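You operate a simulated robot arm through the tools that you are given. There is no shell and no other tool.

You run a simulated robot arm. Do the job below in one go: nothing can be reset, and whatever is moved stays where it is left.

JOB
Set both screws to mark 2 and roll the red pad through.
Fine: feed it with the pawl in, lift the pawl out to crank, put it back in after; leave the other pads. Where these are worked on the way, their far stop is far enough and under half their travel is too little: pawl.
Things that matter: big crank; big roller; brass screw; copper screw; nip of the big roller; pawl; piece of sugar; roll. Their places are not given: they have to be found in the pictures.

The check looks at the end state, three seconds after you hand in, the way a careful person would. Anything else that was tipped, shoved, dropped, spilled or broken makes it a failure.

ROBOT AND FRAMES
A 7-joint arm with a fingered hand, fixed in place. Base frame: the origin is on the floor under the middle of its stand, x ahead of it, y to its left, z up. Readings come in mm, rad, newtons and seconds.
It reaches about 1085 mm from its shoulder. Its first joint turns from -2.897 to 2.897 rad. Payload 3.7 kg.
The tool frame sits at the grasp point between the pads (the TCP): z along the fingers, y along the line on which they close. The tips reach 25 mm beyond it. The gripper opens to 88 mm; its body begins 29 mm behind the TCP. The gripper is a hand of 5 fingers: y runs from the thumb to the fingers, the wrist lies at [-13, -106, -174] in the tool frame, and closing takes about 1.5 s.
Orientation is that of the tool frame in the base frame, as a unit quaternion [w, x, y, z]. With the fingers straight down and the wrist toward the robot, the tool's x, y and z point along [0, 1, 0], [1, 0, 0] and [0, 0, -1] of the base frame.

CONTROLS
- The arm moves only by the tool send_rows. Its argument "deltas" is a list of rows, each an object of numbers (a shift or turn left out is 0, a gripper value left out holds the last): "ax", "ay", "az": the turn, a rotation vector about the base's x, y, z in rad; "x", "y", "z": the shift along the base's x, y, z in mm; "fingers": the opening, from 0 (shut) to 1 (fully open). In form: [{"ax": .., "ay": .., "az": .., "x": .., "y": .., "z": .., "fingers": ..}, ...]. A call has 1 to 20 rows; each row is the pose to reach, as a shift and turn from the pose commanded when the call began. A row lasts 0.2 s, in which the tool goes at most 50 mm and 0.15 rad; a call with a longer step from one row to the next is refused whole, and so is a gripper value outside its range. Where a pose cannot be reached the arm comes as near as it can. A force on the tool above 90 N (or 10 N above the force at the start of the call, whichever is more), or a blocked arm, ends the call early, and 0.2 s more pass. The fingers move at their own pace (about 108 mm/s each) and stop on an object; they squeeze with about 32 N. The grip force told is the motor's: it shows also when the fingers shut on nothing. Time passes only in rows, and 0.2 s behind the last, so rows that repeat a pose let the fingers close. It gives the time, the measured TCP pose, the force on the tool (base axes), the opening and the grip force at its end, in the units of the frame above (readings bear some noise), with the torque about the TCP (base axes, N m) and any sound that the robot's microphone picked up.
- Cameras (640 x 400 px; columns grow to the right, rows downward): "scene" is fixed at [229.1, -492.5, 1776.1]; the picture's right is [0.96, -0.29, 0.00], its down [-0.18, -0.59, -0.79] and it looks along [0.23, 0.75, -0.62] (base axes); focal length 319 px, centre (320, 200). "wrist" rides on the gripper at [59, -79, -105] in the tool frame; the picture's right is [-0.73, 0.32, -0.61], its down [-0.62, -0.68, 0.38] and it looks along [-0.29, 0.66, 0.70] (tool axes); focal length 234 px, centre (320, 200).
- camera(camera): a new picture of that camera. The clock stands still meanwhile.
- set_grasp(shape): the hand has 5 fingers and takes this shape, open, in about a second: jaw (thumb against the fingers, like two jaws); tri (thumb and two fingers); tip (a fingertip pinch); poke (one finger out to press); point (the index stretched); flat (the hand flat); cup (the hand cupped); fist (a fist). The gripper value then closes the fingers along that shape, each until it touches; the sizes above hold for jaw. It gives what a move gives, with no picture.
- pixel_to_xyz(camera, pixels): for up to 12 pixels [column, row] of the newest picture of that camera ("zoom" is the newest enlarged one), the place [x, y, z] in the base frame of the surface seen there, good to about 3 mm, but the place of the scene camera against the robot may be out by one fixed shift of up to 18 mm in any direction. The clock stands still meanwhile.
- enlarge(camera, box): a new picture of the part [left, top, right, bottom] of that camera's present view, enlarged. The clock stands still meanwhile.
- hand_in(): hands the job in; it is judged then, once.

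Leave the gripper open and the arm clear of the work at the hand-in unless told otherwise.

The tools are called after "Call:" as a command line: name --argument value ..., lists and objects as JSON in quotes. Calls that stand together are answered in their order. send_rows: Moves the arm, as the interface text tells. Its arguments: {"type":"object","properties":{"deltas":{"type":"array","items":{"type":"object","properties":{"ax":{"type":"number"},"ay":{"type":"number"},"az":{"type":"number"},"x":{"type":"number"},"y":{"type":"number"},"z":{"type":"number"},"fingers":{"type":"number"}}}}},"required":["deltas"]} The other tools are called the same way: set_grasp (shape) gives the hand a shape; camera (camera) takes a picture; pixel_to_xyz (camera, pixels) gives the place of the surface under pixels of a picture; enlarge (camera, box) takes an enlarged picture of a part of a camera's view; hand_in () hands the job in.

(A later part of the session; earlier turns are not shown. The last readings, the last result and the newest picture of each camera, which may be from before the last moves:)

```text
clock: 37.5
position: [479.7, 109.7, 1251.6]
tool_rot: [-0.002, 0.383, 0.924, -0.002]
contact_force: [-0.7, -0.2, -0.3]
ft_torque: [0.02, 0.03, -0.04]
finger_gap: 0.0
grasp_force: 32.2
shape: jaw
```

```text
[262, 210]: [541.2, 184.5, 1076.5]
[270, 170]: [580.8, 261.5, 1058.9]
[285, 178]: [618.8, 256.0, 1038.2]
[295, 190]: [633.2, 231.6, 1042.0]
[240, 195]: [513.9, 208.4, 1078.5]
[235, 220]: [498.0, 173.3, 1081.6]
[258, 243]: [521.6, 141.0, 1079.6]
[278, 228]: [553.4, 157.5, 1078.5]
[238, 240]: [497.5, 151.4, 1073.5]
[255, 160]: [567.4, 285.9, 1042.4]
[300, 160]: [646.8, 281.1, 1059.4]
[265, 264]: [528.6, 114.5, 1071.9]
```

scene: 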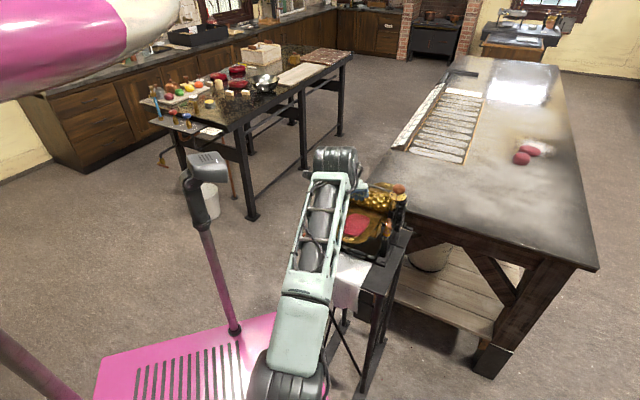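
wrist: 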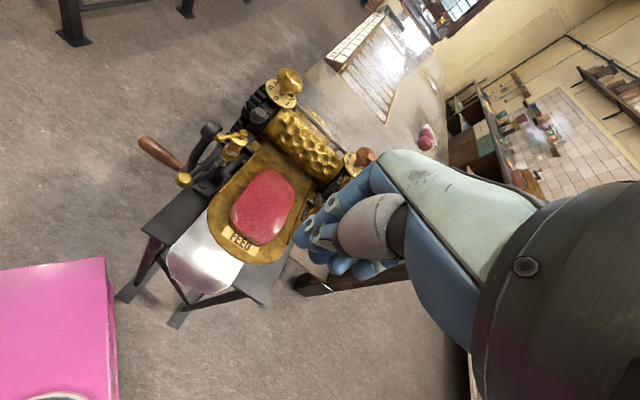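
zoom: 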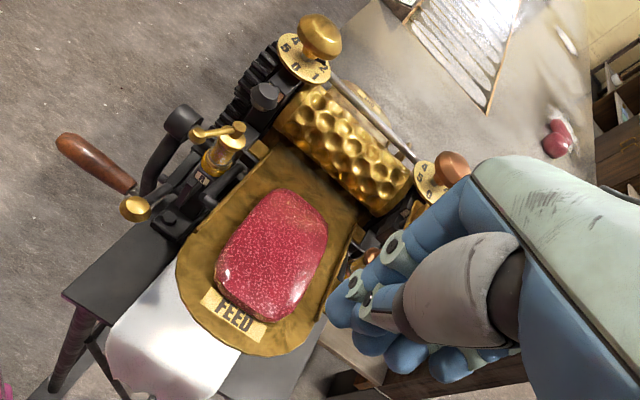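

Pad spans u≈465–598, v≈214–283. I'll measure where the closed fingers actually are relative to the TCP.

Call:
enlarge --camera "wrist" --box '[280, 150, 420, 290]'

Call:
pixel_to_xyz --camera "wrist" --pixels '[[300, 235], [318, 256], [345, 267], [372, 268], [310, 205], [372, 225], [331, 202], [345, 190], [325, 230], [400, 265], [297, 228], [360, 175]]'

```text
2.86 times, centred on (350, 220) of wrist
```

zoom: 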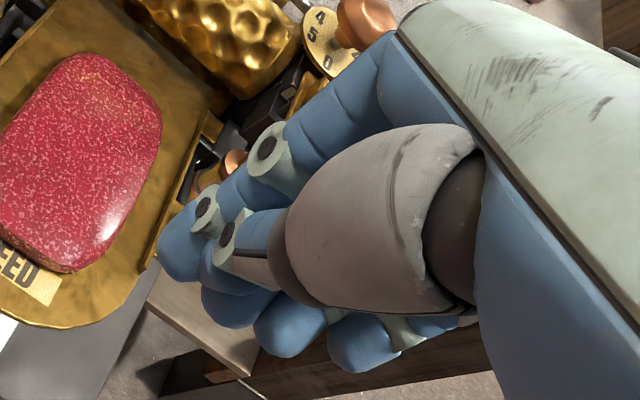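

```text
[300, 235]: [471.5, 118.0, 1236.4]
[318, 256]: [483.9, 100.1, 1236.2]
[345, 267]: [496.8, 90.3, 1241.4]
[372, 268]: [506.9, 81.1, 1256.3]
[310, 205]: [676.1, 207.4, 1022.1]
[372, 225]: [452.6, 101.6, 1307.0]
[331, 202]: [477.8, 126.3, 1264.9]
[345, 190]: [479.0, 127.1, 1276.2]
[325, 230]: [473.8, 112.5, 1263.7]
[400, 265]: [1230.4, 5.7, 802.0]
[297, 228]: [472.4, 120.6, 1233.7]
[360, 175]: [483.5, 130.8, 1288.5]
```

The closed fingertips are about 22 mm below the TCP and centred about +10 mm in v from it. I'll go down in front of the tray lip to TCP (u=420, v=238, z=1105), so the finger row lines up with the pad's rear edge.

Call:
send_rows --deltas '[{"x": -4, "y": 5, "z": -36, "fingers": 0}, {"x": -8, "y": 10, "z": -72, "fingers": 0}, {"x": -12, "y": 15, "z": -108, "fingers": 0}, {"x": -14.5, "y": 19.5, "z": -135, "fingers": 0}, {"x": -14.5, "y": 19.5, "z": -146, "fingers": 0}, {"x": -14.5, "y": 19.5, "z": -146, "fingers": 0}]'

Call:
camera --camera "wrist"

Call:
camera --camera "scene"

```text
clock: 38.9
position: [466.0, 128.9, 1103.8]
tool_rot: [-0.002, 0.381, 0.924, -0.002]
contact_force: [-0.5, -0.2, 0.1]
ft_torque: [-0.01, -0.03, -0.02]
finger_gap: 0.0
grasp_force: 31.9
shape: jaw
```

```text
taken
```

wrist: 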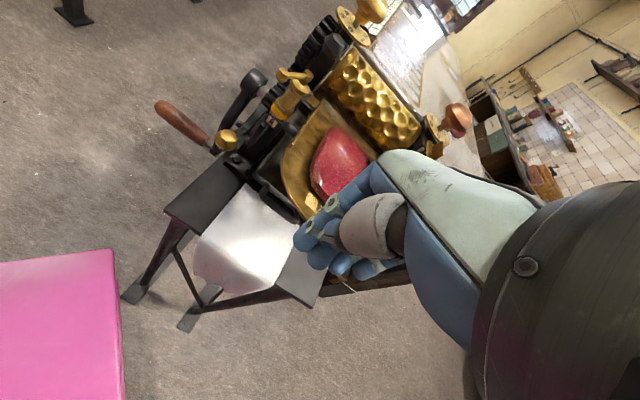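

```text
taken
```

scene: 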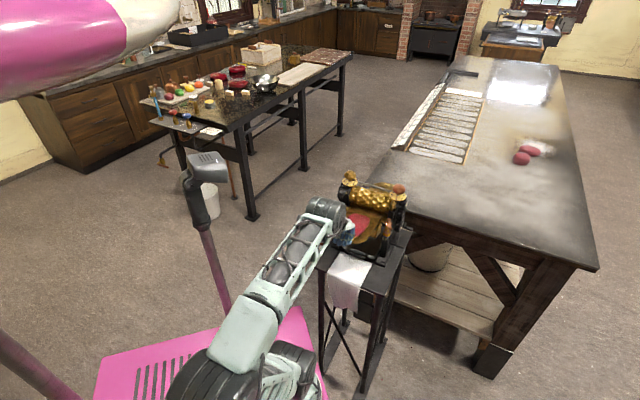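

I'll zoom in on the finger/tray relation.

Call:
enlarge --camera "wrist" --box '[260, 110, 420, 290]'

Call:
enlarge --camera "scene" --box '[310, 180, 410, 260]'

Call:
pixel_to_xyz --camera "wrist" --pixels '[[300, 235], [297, 228], [318, 258], [345, 268], [312, 205], [315, 190], [340, 160], [300, 210], [330, 200], [308, 225]]'

```text
2.22 times, centred on (340, 200) of wrist
```

zoom: 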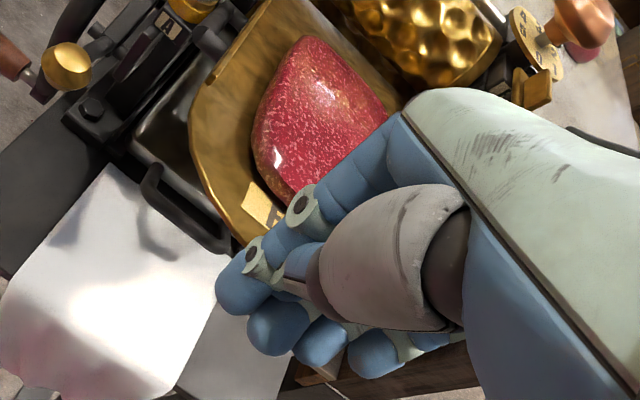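

```text
5.00 times, centred on (360, 220) of scene
```

zoom: 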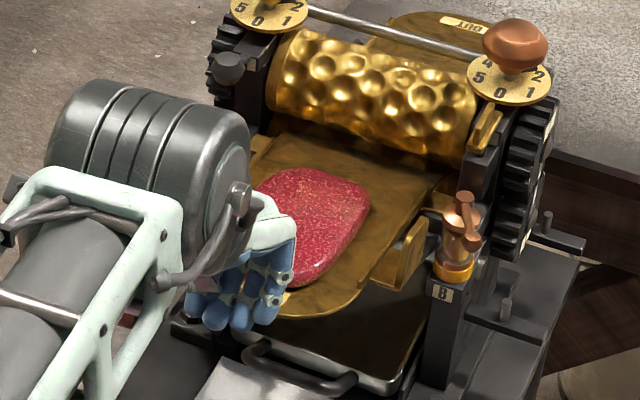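

```text
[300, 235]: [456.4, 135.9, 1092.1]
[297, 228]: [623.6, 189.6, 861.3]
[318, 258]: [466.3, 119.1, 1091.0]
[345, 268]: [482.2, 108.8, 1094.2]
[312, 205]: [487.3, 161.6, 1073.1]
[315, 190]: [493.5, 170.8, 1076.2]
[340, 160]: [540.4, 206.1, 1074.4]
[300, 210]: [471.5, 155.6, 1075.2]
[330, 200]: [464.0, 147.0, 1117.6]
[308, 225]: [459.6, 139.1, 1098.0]
```

The finger row faces the pad's rear edge. I'll advance along the feed slowly to TCP u≈475, following the tray slope, then check.

Call:
send_rows --deltas '[{"x": 7, "y": 7, "z": -1, "fingers": 0}, {"x": 14, "y": 14, "z": -2, "fingers": 0}, {"x": 21, "y": 21, "z": -3, "fingers": 0}, {"x": 28, "y": 28, "z": -5, "fingers": 0}, {"x": 35, "y": 35, "z": -7, "fingers": 0}, {"x": 39, "y": 39, "z": -8, "fingers": 0}]'

Call:
camera --camera "wrist"

Call:
enlarge --camera "scene" --box '[310, 180, 410, 260]'

```text
clock: 40.3
position: [505.7, 167.9, 1096.1]
tool_rot: [-0.002, 0.382, 0.924, -0.001]
contact_force: [0.8, 0.5, 1.0]
ft_torque: [0.01, 0.01, -0.01]
finger_gap: 0.0
grasp_force: 31.8
shape: jaw
```

```text
taken
```

wrist: 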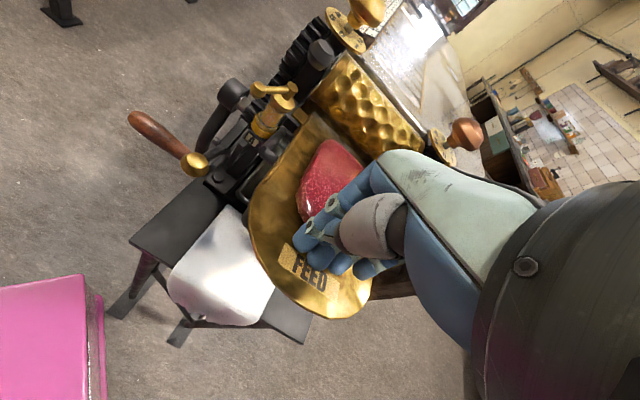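

```text
5.00 times, centred on (360, 220) of scene
```

zoom: 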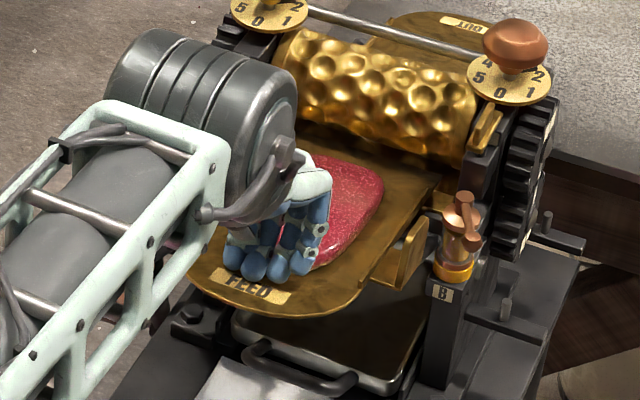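

Call:
enlarge --camera "wrist" --box '[250, 110, 420, 320]'

Call:
pixel_to_xyz --camera "wrist" --pixels '[[330, 165], [320, 145], [340, 142], [302, 200], [298, 215], [355, 155], [310, 160], [300, 190], [312, 208], [345, 180]]'

```text
1.90 times, centred on (335, 215) of wrist
```

zoom: 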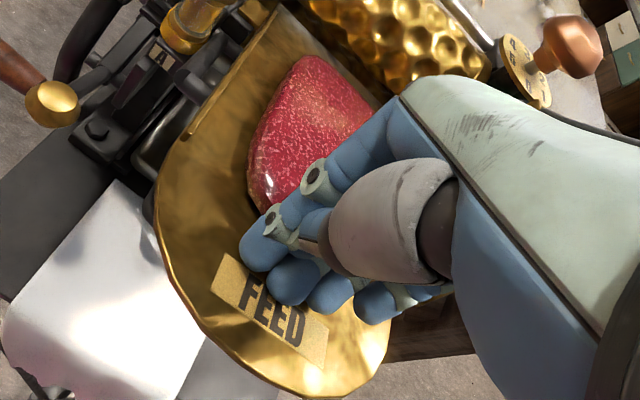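

```text
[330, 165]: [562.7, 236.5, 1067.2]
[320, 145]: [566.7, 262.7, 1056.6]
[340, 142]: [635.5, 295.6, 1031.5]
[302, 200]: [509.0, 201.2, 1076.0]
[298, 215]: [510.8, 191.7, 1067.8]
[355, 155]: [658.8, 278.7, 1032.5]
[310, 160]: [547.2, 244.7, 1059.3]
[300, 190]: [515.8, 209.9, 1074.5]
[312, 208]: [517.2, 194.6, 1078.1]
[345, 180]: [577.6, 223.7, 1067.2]
```

The fingers have reached the pad's rear edge and it is starting to move. I'll push another 30 mm along the slope.

Call:
send_rows --deltas '[{"x": 7, "y": 7, "z": -2, "fingers": 0}, {"x": 14, "y": 14, "z": -4, "fingers": 0}, {"x": 21, "y": 21, "z": -6, "fingers": 0}, {"x": 21, "y": 21, "z": -6, "fingers": 0}]'

Call:
camera --camera "wrist"

Call:
enlarge --camera "scene" --box '[310, 180, 410, 260]'

Call:
enlarge --camera "wrist" --box '[250, 80, 420, 290]'

```text
clock: 41.3
position: [526.6, 187.9, 1090.6]
tool_rot: [-0.001, 0.382, 0.924, -0.001]
contact_force: [-0.1, -0.5, 1.5]
ft_torque: [0.04, 0.01, 0.03]
finger_gap: 0.0
grasp_force: 32.1
shape: jaw
```

```text
taken
```

wrist: 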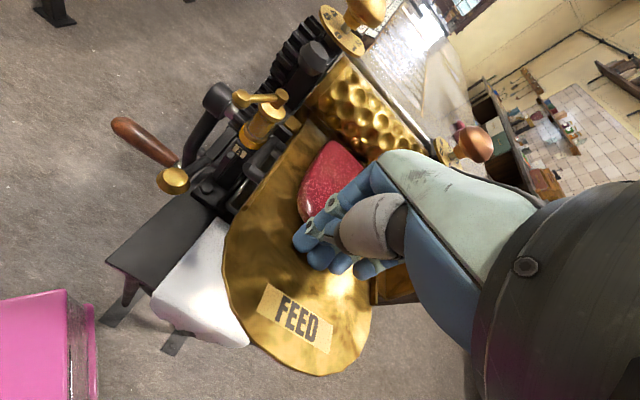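

```text
5.00 times, centred on (360, 220) of scene
```

zoom: 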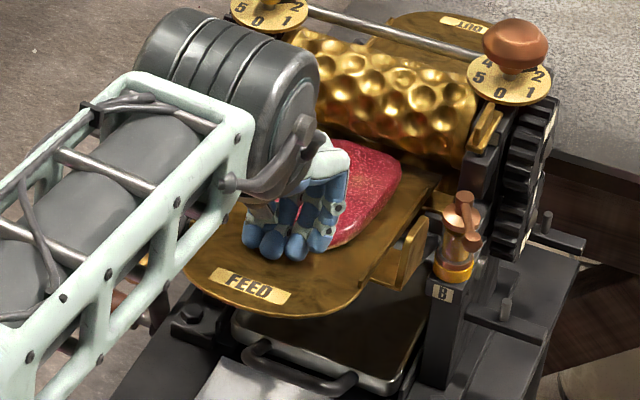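

```text
1.90 times, centred on (335, 185) of wrist
```

zoom: 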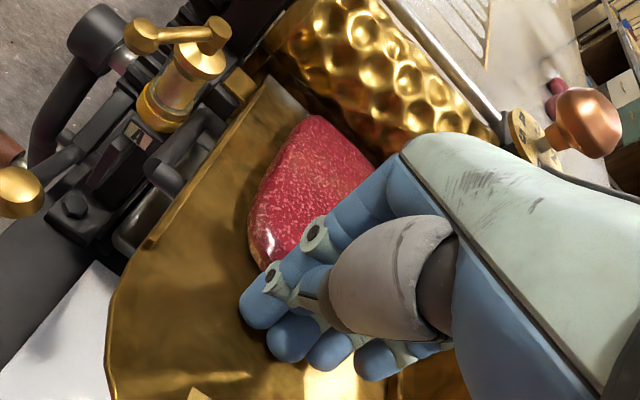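

The pad is sliding well (force near zero). I'll measure its front relative to the rollers.

Call:
pixel_to_xyz --camera "wrist" --pixels '[[333, 142], [322, 145], [345, 150], [355, 160], [300, 195], [305, 170], [340, 120], [350, 135], [325, 165], [310, 130]]'

Call:
enlarge --camera "scene" --box '[350, 190, 410, 235]'

Call:
pixel_to_xyz --camera "zoom" --pixels '[[190, 160], [240, 180], [280, 200], [200, 120], [320, 150], [160, 250], [380, 200], [250, 230]]'

```text
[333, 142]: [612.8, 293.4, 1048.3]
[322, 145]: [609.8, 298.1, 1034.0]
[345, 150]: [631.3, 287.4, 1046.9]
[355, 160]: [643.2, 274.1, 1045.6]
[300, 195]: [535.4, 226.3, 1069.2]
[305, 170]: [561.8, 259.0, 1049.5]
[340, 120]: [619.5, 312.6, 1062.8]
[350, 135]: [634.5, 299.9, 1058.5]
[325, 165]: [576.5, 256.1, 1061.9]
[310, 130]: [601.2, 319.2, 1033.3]
```

```text
8.89 times, centred on (380, 212) of scene
```

zoom: 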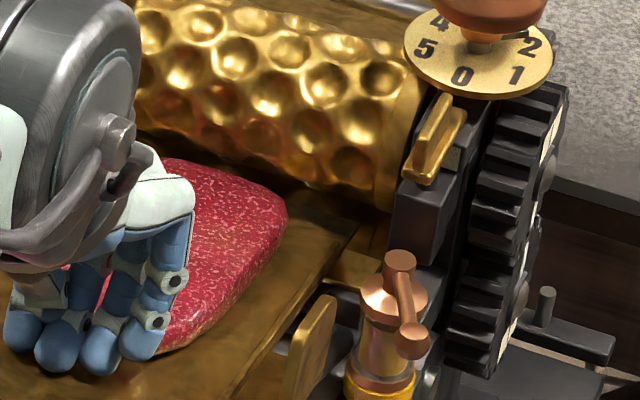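

```text
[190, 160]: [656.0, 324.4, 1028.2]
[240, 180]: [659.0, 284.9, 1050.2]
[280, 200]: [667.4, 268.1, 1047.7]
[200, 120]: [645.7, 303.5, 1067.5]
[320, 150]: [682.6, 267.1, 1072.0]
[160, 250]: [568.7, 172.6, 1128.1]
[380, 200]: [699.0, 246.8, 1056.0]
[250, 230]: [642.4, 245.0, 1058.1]
```

The pad's front is at u≈656 and should meet the roller at about u≈669. I'll push on in small steps and watch the force.

Call:
send_rows --deltas '[{"x": 3.5, "y": 3.5, "z": -1, "fingers": 0}, {"x": 7, "y": 7, "z": -2, "fingers": 0}, {"x": 9, "y": 9, "z": -2.5, "fingers": 0}, {"x": 9, "y": 9, "z": -2.5, "fingers": 0}]'

Call:
camera --camera "wrist"

Call:
enlarge --camera "scene" --box '[350, 190, 410, 235]'

Call:
pixel_to_xyz --camera "zoom" --pixels '[[210, 160], [240, 180], [260, 185], [290, 190], [300, 200], [200, 120]]'

```text
clock: 42.3
position: [535.0, 198.3, 1088.1]
tool_rot: [-0.001, 0.382, 0.924, -0.002]
contact_force: [-0.2, -0.1, 1.0]
ft_torque: [-0.03, -0.04, 0.03]
finger_gap: 0.0
grasp_force: 31.9
shape: jaw
```

```text
taken
```

wrist: 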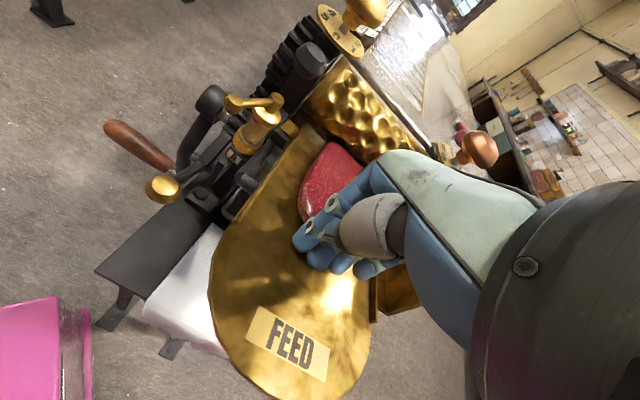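

```text
8.89 times, centred on (380, 212) of scene
```

zoom: 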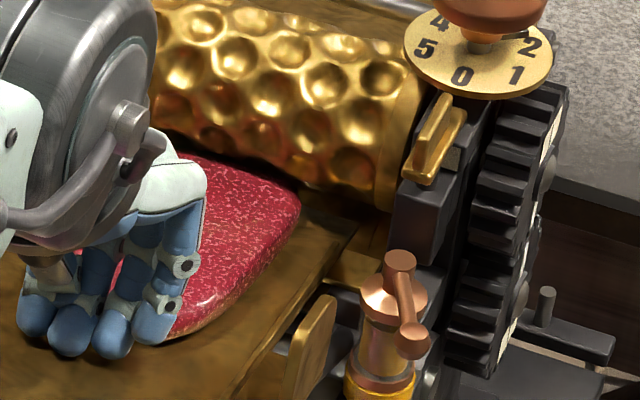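

```text
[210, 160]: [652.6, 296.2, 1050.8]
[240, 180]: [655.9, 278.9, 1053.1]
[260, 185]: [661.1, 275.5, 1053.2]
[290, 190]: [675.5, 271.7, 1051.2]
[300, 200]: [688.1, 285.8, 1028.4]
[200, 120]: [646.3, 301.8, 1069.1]
```

Still almost no resistance. I'll push further, in small steps.

Call:
send_rows --deltas '[{"x": 2.5, "y": 2.5, "z": -0.7, "fingers": 0}, {"x": 5, "y": 5, "z": -1.4, "fingers": 0}, {"x": 7, "y": 7, "z": -2, "fingers": 0}, {"x": 7, "y": 7, "z": -2, "fingers": 0}]'

Call:
camera --camera "wrist"

Call:
enlarge --camera "wrist" --box '[280, 90, 400, 280]'

Call:
enlarge --camera "scene" --box '[350, 190, 410, 235]'

```text
clock: 43.3
position: [542.0, 204.7, 1085.1]
tool_rot: [-0.001, 0.382, 0.924, -0.002]
contact_force: [0.3, -0.5, 1.3]
ft_torque: [0.02, -0.01, -0.01]
finger_gap: 0.0
grasp_force: 32.5
shape: jaw
```

```text
taken
```

wrist: 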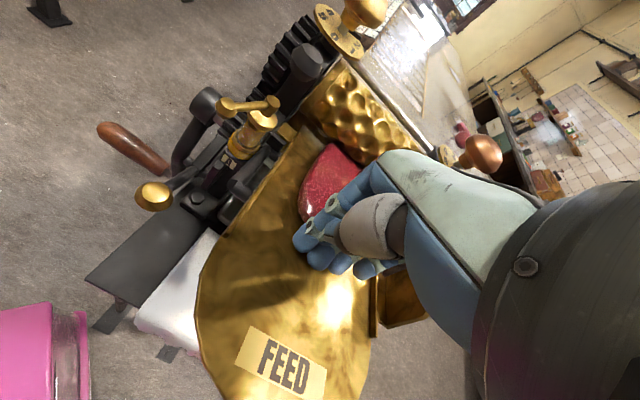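

```text
2.11 times, centred on (340, 185) of wrist
```

zoom: 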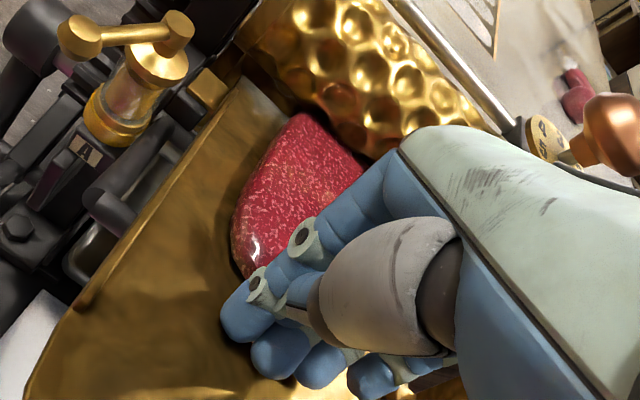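

```text
8.89 times, centred on (380, 212) of scene
```

zoom: 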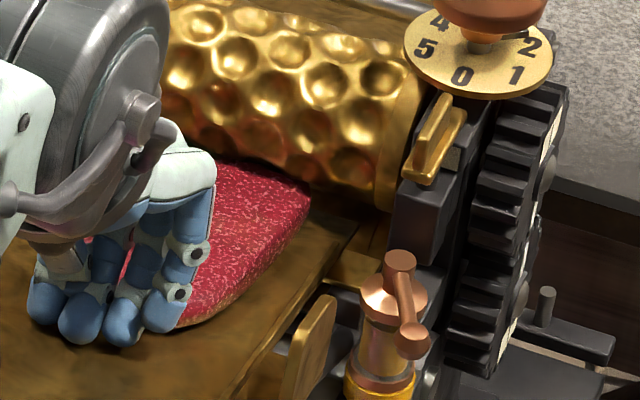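

The pad's front edge is now slipping under the roller's overhang, still without resistance. I'll continue.

Call:
send_rows --deltas '[{"x": 2.5, "y": 2.5, "z": -0.7, "fingers": 0}, {"x": 5, "y": 5, "z": -1.4, "fingers": 0}, {"x": 7, "y": 7, "z": -2, "fingers": 0}, {"x": 7, "y": 7, "z": -2, "fingers": 0}]'

Call:
camera --camera "wrist"

Call:
enlarge --camera "scene" --box '[350, 190, 410, 235]'

```text
clock: 44.3
position: [549.1, 210.0, 1084.7]
tool_rot: [-0.001, 0.382, 0.924, -0.002]
contact_force: [-5.6, -6.4, 8.8]
ft_torque: [-0.03, 0.0, -0.04]
finger_gap: 0.0
grasp_force: 32.0
shape: jaw
```

```text
taken
```

wrist: 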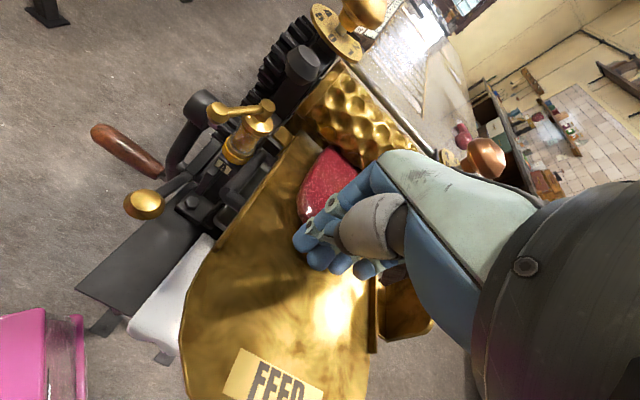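

```text
8.89 times, centred on (380, 212) of scene
```

zoom: 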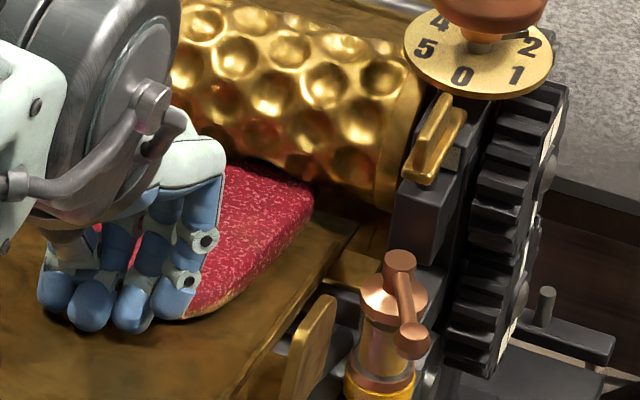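

Resistance has appeared (about 8.5 N back, 9 N up), so the pad has met the nip. I'll push 4 mm more to seat it.

Call:
send_rows --deltas '[{"x": 1.5, "y": 1.5, "z": -0.2, "fingers": 0}, {"x": 3, "y": 3, "z": -0.4, "fingers": 0}, {"x": 3, "y": 3, "z": -0.4, "fingers": 0}]'

Call:
camera --camera "wrist"

Call:
enlarge --camera "wrist" --box '[280, 90, 400, 280]'

Call:
enlarge --camera "scene" --box '[350, 190, 410, 235]'

```text
clock: 45.1
position: [550.6, 212.5, 1086.8]
tool_rot: [0.0, 0.383, 0.924, 0.0]
contact_force: [-18.8, -17.3, 25.6]
ft_torque: [-0.18, 0.08, -0.15]
finger_gap: 0.1
grasp_force: 32.2
shape: jaw
```

```text
taken
```

wrist: 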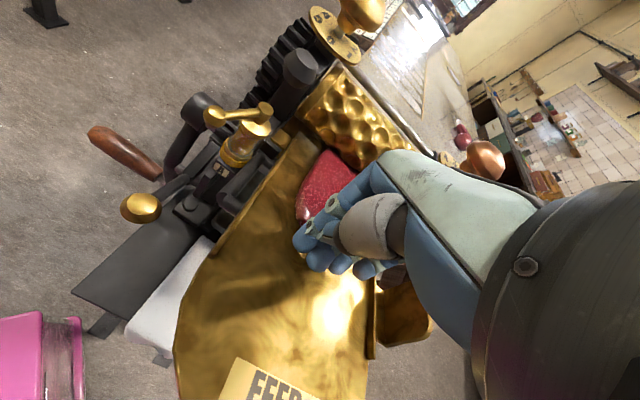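

```text
2.11 times, centred on (340, 185) of wrist
```

zoom: 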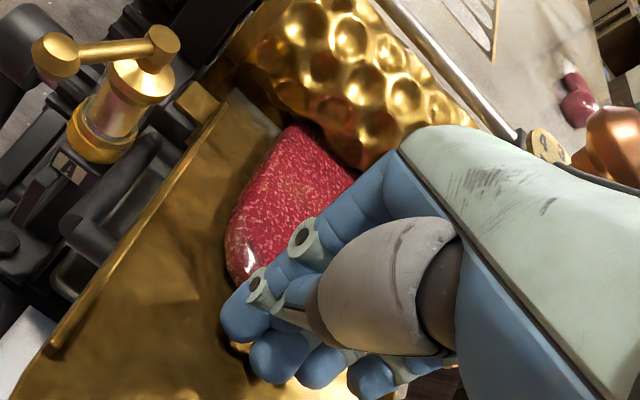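

```text
8.89 times, centred on (380, 212) of scene
```

zoom: 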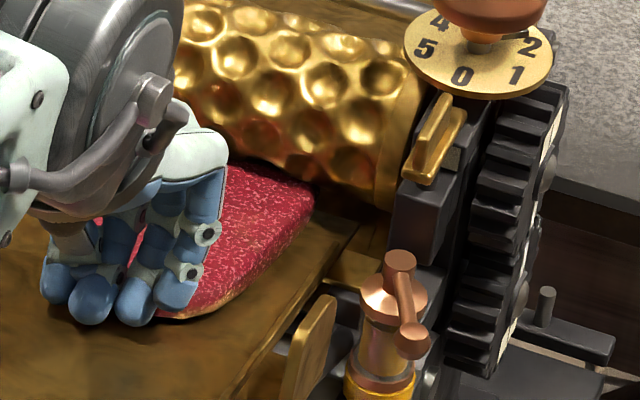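

Firm contact (about 25 N), so the pad is up against the nip. I'll back off and lift away, then look.

Call:
send_rows --deltas '[{"x": -7, "y": -7, "z": 2, "fingers": 0}, {"x": -21, "y": -21, "z": 8, "fingers": 0}, {"x": -38, "y": -38, "z": 25, "fingers": 0}, {"x": -55, "y": -55, "z": 55, "fingers": 0}, {"x": -65, "y": -65, "z": 95, "fingers": 0}, {"x": -70, "y": -70, "z": 140, "fingers": 0}, {"x": -70, "y": -70, "z": 170, "fingers": 1}, {"x": -70, "y": -70, "z": 170, "fingers": 1}, {"x": -70, "y": -70, "z": 170, "fingers": 1}]'

Call:
camera --camera "wrist"

Call:
camera --camera "scene"

Call:
enlarge --camera "scene" --box '[320, 180, 410, 250]'

```text
clock: 47.1
position: [482.7, 143.8, 1253.7]
tool_rot: [-0.001, 0.382, 0.924, -0.002]
contact_force: [-0.1, -1.0, -0.7]
ft_torque: [-0.01, 0.04, 0.03]
finger_gap: 87.9
grasp_force: 0.0
shape: jaw
```

```text
taken
```

wrist: 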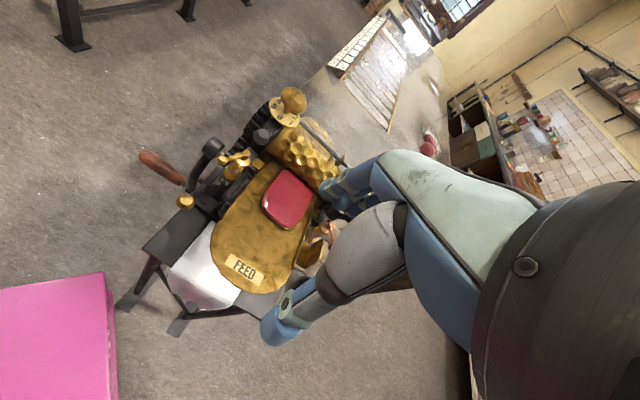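

```text
taken
```

scene: 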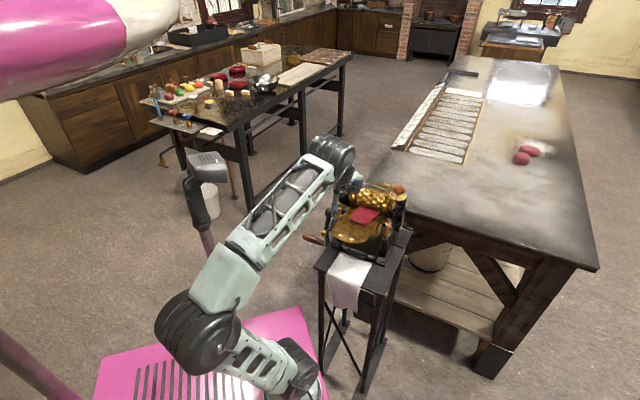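

```text
5.71 times, centred on (365, 215) of scene
```

zoom: 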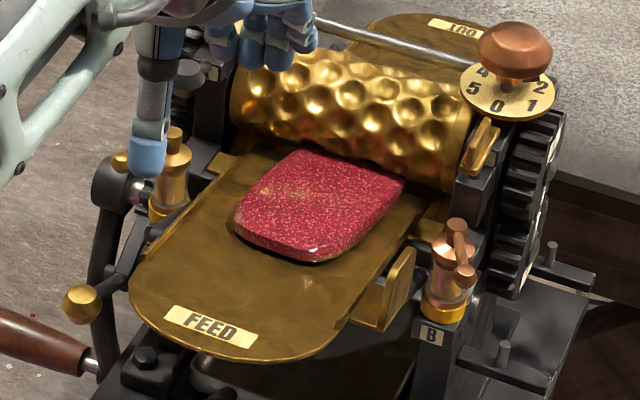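

The pad sits square in the nip with its front under the roller. Now the pawl: I'll zoom in on the brass-ball lever from this view and measure it.

Call:
enlarge --camera "wrist" --box '[165, 125, 265, 225]'

Call:
pixel_to_xyz --camera "zoom" --pixels '[[130, 308], [160, 260], [190, 250], [215, 245], [240, 200], [250, 120], [215, 130], [270, 160], [205, 160]]'

Call:
enlarge --camera "scene" --box '[318, 195, 358, 240]'

Call:
pixel_to_xyz --camera "zoom" --pixels '[[210, 300], [260, 250], [290, 235], [320, 215], [330, 205]]'

```text
4.00 times, centred on (215, 175) of wrist
```

zoom: 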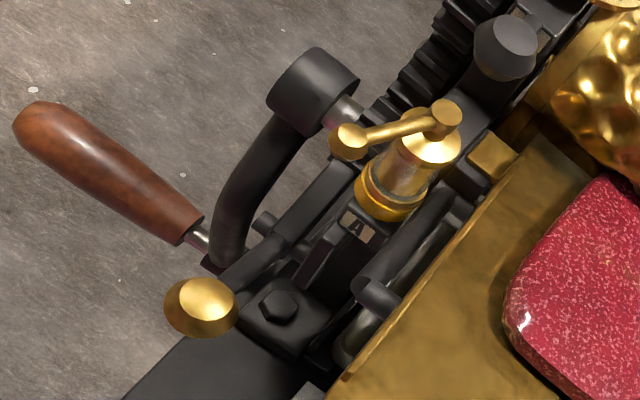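

```text
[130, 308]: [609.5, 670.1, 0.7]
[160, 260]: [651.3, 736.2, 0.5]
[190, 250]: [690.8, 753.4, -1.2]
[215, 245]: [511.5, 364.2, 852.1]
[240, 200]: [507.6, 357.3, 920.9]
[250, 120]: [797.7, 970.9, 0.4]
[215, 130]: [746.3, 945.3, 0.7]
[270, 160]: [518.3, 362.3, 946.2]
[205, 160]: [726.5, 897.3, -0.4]
```

```text
8.89 times, centred on (338, 218) of scene
```

zoom: 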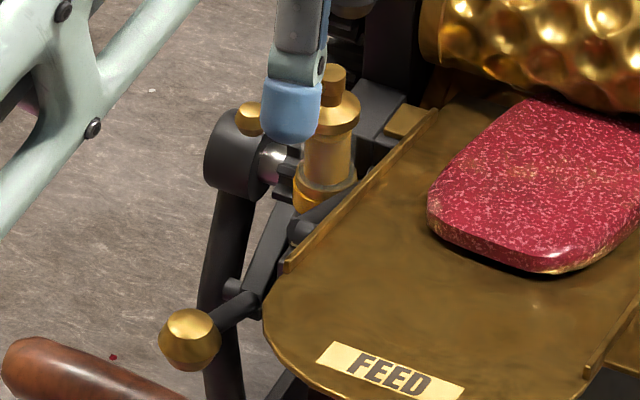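

```text
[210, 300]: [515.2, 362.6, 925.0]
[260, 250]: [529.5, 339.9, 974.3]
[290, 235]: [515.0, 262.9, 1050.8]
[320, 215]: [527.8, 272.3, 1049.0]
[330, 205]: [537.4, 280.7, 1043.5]
```

Call:
enlarge --camera "wrist" --box '[175, 145, 235, 215]'

Call:
pixel_to_xyz --camera "zoom" --pixels '[[130, 318], [85, 325], [175, 315], [165, 275], [190, 258], [215, 245], [240, 220], [270, 190], [300, 165], [330, 130], [215, 190], [275, 275]]'

```text
5.71 times, centred on (205, 180) of wrist
```

zoom: 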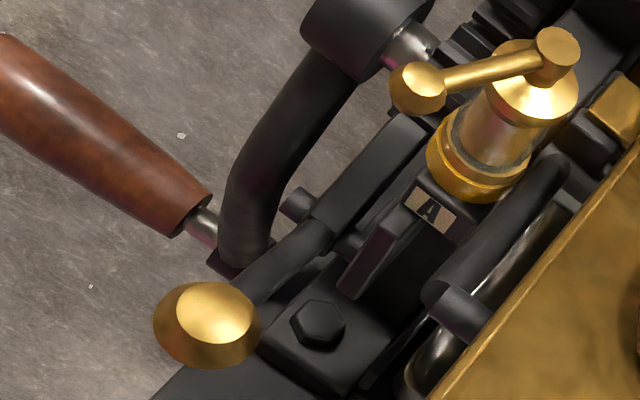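

```text
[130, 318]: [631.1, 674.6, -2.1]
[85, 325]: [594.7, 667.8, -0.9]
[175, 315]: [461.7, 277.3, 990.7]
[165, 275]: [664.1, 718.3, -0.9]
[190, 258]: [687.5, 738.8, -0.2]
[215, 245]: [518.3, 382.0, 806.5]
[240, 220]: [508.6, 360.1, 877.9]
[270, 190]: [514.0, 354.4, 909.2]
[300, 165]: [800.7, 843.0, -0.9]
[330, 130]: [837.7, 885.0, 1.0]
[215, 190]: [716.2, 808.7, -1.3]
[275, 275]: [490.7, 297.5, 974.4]
```

Call:
pixel_to_xyz --camera "zoom" --pixels '[[210, 310], [160, 325], [258, 325], [205, 360], [270, 275], [300, 245], [320, 225], [297, 203], [347, 245], [350, 190], [380, 155], [408, 125]]'

```text
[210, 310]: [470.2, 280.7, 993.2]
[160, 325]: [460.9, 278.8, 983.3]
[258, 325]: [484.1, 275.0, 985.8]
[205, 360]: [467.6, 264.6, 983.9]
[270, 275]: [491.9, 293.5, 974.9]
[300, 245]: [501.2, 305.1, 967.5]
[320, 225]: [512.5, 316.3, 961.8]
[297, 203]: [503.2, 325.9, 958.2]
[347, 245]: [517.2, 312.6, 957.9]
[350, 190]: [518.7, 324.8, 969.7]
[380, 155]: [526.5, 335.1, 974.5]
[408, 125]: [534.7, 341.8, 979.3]
```

The lever pivots near (u≈586, z≈955), with its ball arm toward the robot and its tooth arm against the pinion. I need to see which way frees the tooth, so I'll move the hand to view it from the left-front.

Call:
send_rows --deltas '[{"x": -8, "y": 20, "z": -5, "az": -0.13}, {"x": -16, "y": 40, "z": -20, "az": -0.26}, {"x": -25, "y": 60, "z": -45, "az": -0.39}, {"x": -33, "y": 80, "z": -70, "az": -0.52}, {"x": -42, "y": 102, "z": -95, "az": -0.65}, {"x": -50, "y": 122, "z": -119, "az": -0.785}, {"x": -50, "y": 122, "z": -119, "az": -0.785}]'

Call:
camera --camera "wrist"

Call:
camera --camera "scene"

```text
clock: 48.7
position: [432.3, 266.3, 1133.9]
tool_rot: [-0.002, 0.707, 0.707, -0.002]
contact_force: [-0.2, -0.1, 0.7]
ft_torque: [0.0, 0.0, 0.01]
finger_gap: 87.6
grasp_force: 0.2
shape: jaw
```

```text
taken
```

wrist: 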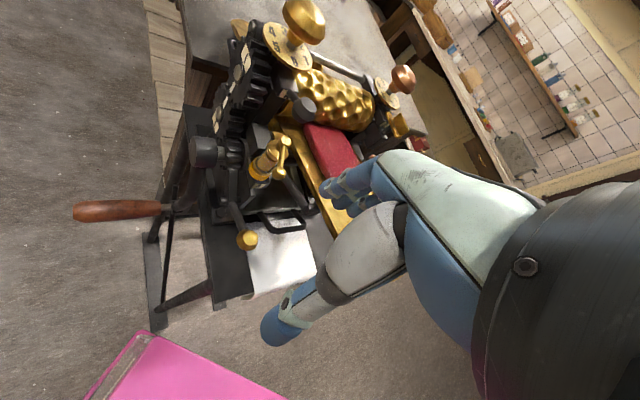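

```text
taken
```

scene: 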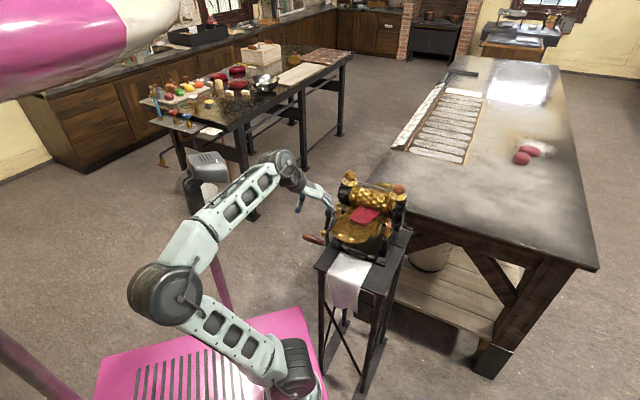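

Excellent view with no blocking. I'll zoom closely on the pawl, the pinion and the crank hub.

Call:
enlarge --camera "wrist" --box '[185, 125, 275, 255]'

Call:
enlarge --camera "wrist" --box '[195, 135, 245, 185]'

Call:
enlarge --camera "wrist" --box '[210, 165, 265, 215]'

Call:
pixel_to_xyz --camera "zoom" --pixels '[[320, 200], [200, 200], [230, 260], [260, 320]]'

```text
3.08 times, centred on (230, 190) of wrist
```

zoom: 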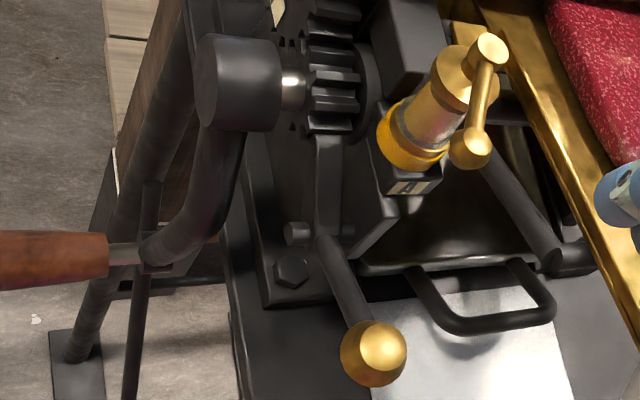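

```text
8.00 times, centred on (220, 160) of wrist
```

zoom: 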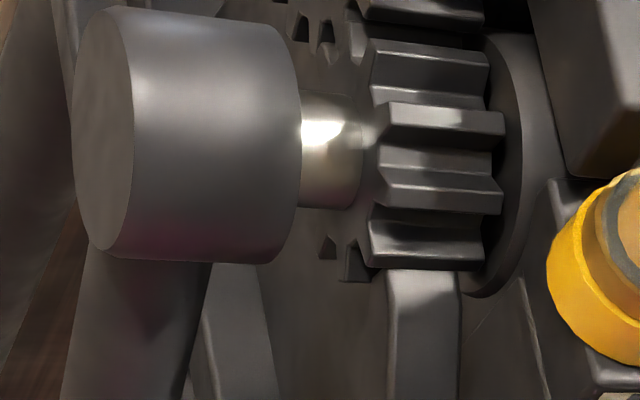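

```text
8.00 times, centred on (238, 190) of wrist
```

zoom: 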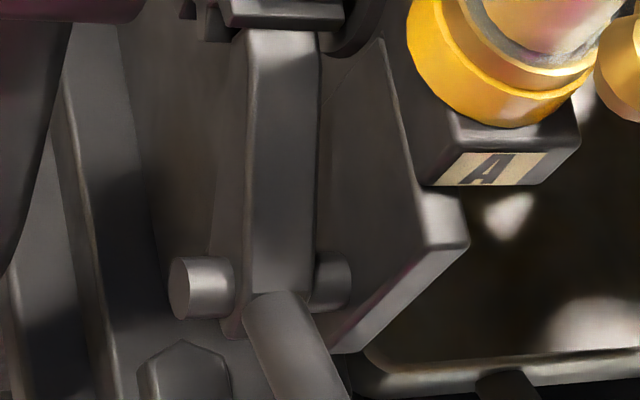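

```text
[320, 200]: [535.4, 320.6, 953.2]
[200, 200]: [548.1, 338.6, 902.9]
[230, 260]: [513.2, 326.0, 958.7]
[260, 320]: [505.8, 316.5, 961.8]
```

Call:
enlarge --camera "wrist" --box '[195, 135, 245, 185]'

Call:
pixel_to_xyz --camera "zoom" --pixels '[[430, 65], [440, 115], [435, 155], [435, 195], [430, 235], [425, 262], [425, 280], [425, 330], [200, 60], [190, 140], [180, 220], [100, 130]]'

```text
8.00 times, centred on (220, 160) of wrist
```

zoom: 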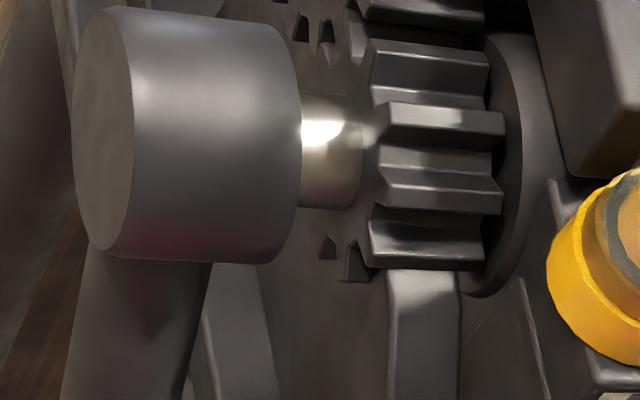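

```text
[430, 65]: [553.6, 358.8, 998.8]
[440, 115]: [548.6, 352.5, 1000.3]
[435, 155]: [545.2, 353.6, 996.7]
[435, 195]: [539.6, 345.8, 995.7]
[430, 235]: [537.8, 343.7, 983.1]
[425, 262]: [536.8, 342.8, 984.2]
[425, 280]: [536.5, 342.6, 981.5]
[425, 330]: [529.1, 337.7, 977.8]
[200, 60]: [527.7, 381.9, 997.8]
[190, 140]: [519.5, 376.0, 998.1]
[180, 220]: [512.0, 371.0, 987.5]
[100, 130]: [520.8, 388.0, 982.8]
```

The pawl tip points straight into the pinion at its front (pinion axis u≈643, z≈983). I'll grip the ball across the lever (closing along the roller-axis direction) and test gently which way it moves. First I'll measure clearances: the cup lever, the tray's left edge and my elbow.

Call:
pixel_to_xyz --camera "wrist" --pixels '[[279, 173], [285, 141], [246, 240], [246, 232], [255, 242], [238, 243], [300, 215], [290, 165], [320, 205], [268, 150], [310, 190], [250, 250]]'

Call:
pixel_to_xyz --camera "scene" --pixels '[[165, 295], [215, 215], [205, 165], [225, 290], [290, 165], [270, 180], [280, 375]]'

```text
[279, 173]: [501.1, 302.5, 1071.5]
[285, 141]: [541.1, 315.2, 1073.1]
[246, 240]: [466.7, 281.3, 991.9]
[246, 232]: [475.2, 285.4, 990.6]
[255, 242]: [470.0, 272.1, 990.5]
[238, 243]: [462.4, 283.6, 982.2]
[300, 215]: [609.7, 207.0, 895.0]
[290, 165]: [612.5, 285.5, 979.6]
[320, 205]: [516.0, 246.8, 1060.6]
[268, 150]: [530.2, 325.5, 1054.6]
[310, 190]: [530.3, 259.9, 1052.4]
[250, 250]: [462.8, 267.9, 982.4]
```

```text
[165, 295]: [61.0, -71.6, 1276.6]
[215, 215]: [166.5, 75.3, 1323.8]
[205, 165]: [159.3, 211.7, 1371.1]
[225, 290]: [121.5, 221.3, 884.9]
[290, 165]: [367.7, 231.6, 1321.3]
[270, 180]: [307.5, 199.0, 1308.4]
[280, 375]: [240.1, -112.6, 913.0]
```

The cup lever's end sits at (u≈568, v≈140, z≈1071), above the rod, so I'll tilt the hand back toward the robot to keep the palm clear of it. I'll check the other parts near the ball.

Call:
pixel_to_xyz --camera "wrist" --pixels '[[292, 190], [300, 202], [306, 212], [270, 218], [285, 227], [302, 220], [232, 250], [222, 235], [305, 200], [312, 207], [245, 215], [238, 200]]'

Call:
enlarge --camera "wrist" --box '[215, 160, 325, 260]'

```text
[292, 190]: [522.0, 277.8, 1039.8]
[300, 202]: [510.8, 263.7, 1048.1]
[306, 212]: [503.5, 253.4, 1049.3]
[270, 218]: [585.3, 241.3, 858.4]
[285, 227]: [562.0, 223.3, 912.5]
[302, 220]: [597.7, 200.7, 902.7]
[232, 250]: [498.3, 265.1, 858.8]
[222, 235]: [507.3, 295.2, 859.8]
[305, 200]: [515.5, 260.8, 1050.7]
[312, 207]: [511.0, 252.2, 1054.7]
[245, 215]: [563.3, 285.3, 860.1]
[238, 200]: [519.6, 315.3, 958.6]
```

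```text
4.00 times, centred on (270, 210) of wrist
```

zoom: 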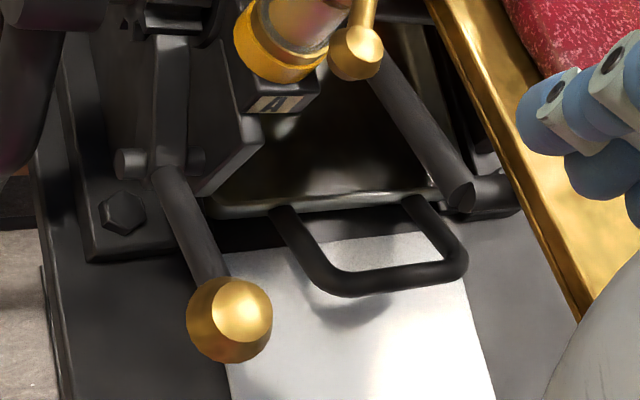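

There's a tray support rod at v≈175, z≈1045 as well, so I'll use a narrow approach: closed hand turned −45°, coming down in front of the ball. The index side then pushes the ball along +u, which lifts it about its pivot. First the staging pose above and in front of the ball.

Call:
send_rows --deltas '[{"x": -4, "y": -5, "z": 0, "az": -0.13, "fingers": 0}, {"x": -8, "y": -10, "z": 0, "az": -0.26, "fingers": 0}, {"x": -12, "y": -15, "z": 0, "az": -0.39, "fingers": 0}, {"x": -15, "y": -20, "z": 0, "az": -0.52, "fingers": 0}, {"x": -17, "y": -24, "z": -5, "az": -0.65, "fingers": 0}, {"x": -17, "y": -24, "z": -14, "az": -0.785, "fingers": 0}, {"x": -17, "y": -24, "z": -14, "az": -0.785, "fingers": 0}, {"x": -17, "y": -24, "z": -14, "az": -0.785, "fingers": 0}]'

Call:
camera --camera "wrist"

Call:
camera --camera "scene"

```text
clock: 50.5
position: [420.1, 230.4, 1127.3]
tool_rot: [-0.019, 0.925, 0.38, -0.001]
contact_force: [0.8, -0.1, -0.5]
ft_torque: [0.0, -0.01, 0.0]
finger_gap: 0.1
grasp_force: 32.5
shape: jaw
```

```text
taken
```

wrist: 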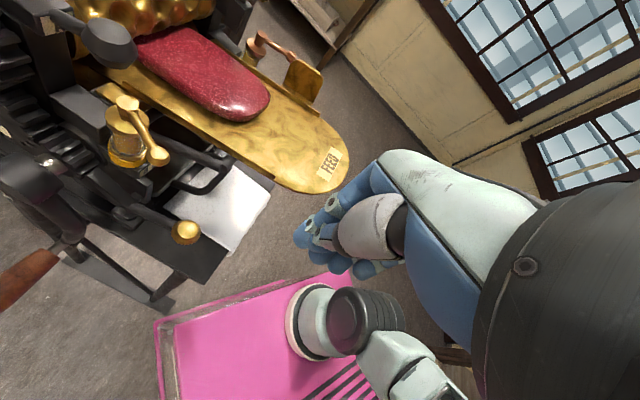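

```text
taken
```

scene: 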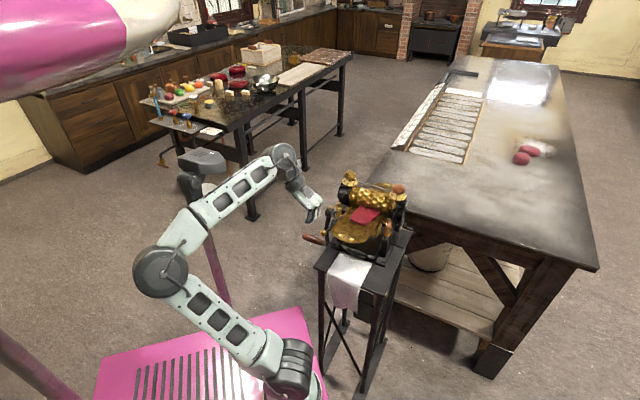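

Reading is a few mm off the command. I'll hold one step and re-read before descending.

Call:
send_rows --deltas '[{"fingers": 0}, {"fingers": 0}]'

Call:
enlarge --camera "scene" --box '[120, 120, 340, 300]'

```text
clock: 51.1
position: [421.0, 230.3, 1127.3]
tool_rot: [-0.02, 0.925, 0.38, -0.001]
contact_force: [-0.2, 0.1, -0.1]
ft_torque: [0.04, 0.01, 0.0]
finger_gap: 0.1
grasp_force: 32.0
shape: jaw
```

```text
2.22 times, centred on (230, 210) of scene
```

zoom: 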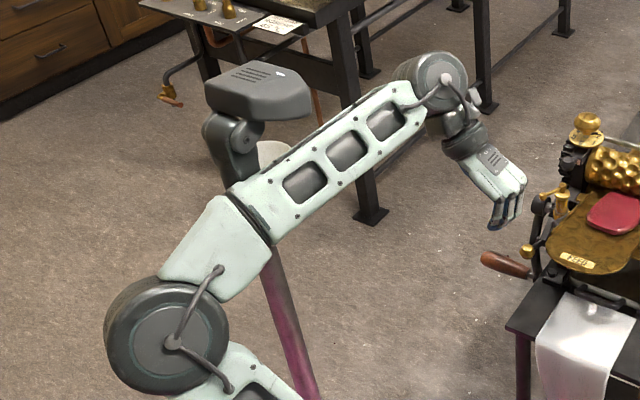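

The forearm is resting lightly against the sensor head on the robot's own post, which explains the 12 mm offset. I'll turn back a little to come off it, then descend so the forearm passes below that head.

Call:
send_rows --deltas '[{"az": 0.14, "x": 3, "fingers": 0}, {"az": 0.28, "x": 6, "fingers": 0}, {"az": 0.35, "x": 8, "z": -20, "fingers": 0}, {"az": 0.35, "x": 8, "z": -50, "fingers": 0}, {"az": 0.35, "x": 8, "z": -80, "fingers": 0}, {"az": 0.35, "x": 8, "z": -110, "fingers": 0}, {"az": 0.35, "x": 8, "z": -110, "fingers": 0}]'

Call:
camera --camera "wrist"

Call:
camera --camera "scene"

Call:
enlarge --camera "scene" --box '[120, 120, 340, 300]'

```text
clock: 52.7
position: [423.0, 242.8, 1010.1]
tool_rot: [-0.001, 0.843, 0.539, -0.001]
contact_force: [-0.1, -0.9, -0.1]
ft_torque: [-0.02, -0.01, 0.02]
finger_gap: 0.0
grasp_force: 32.4
shape: jaw
```

```text
taken
```

wrist: 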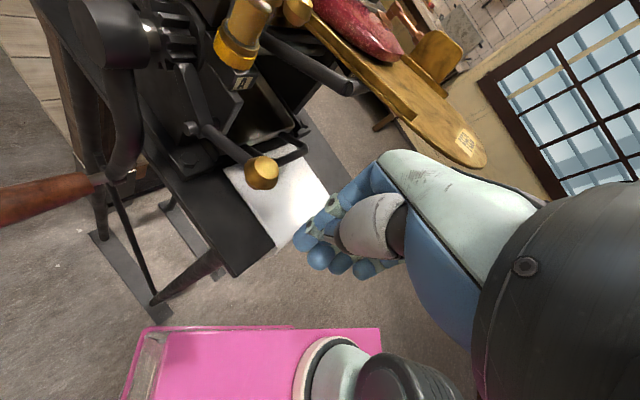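

```text
taken
```

scene: 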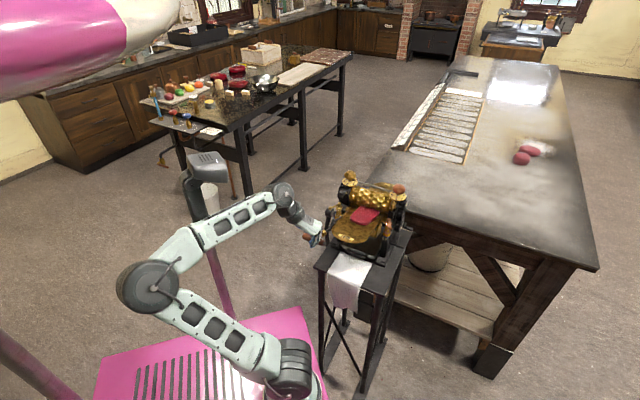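

```text
2.22 times, centred on (230, 210) of scene
```

zoom: 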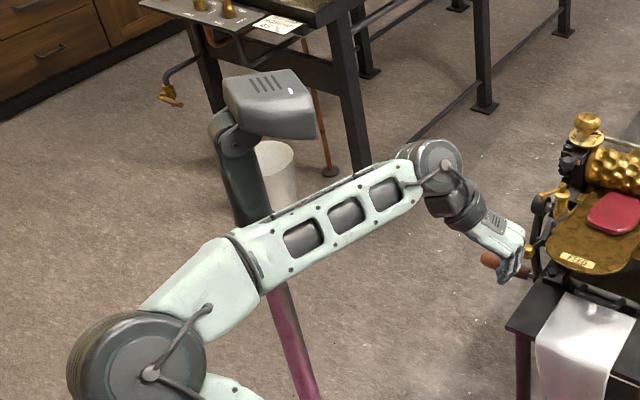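

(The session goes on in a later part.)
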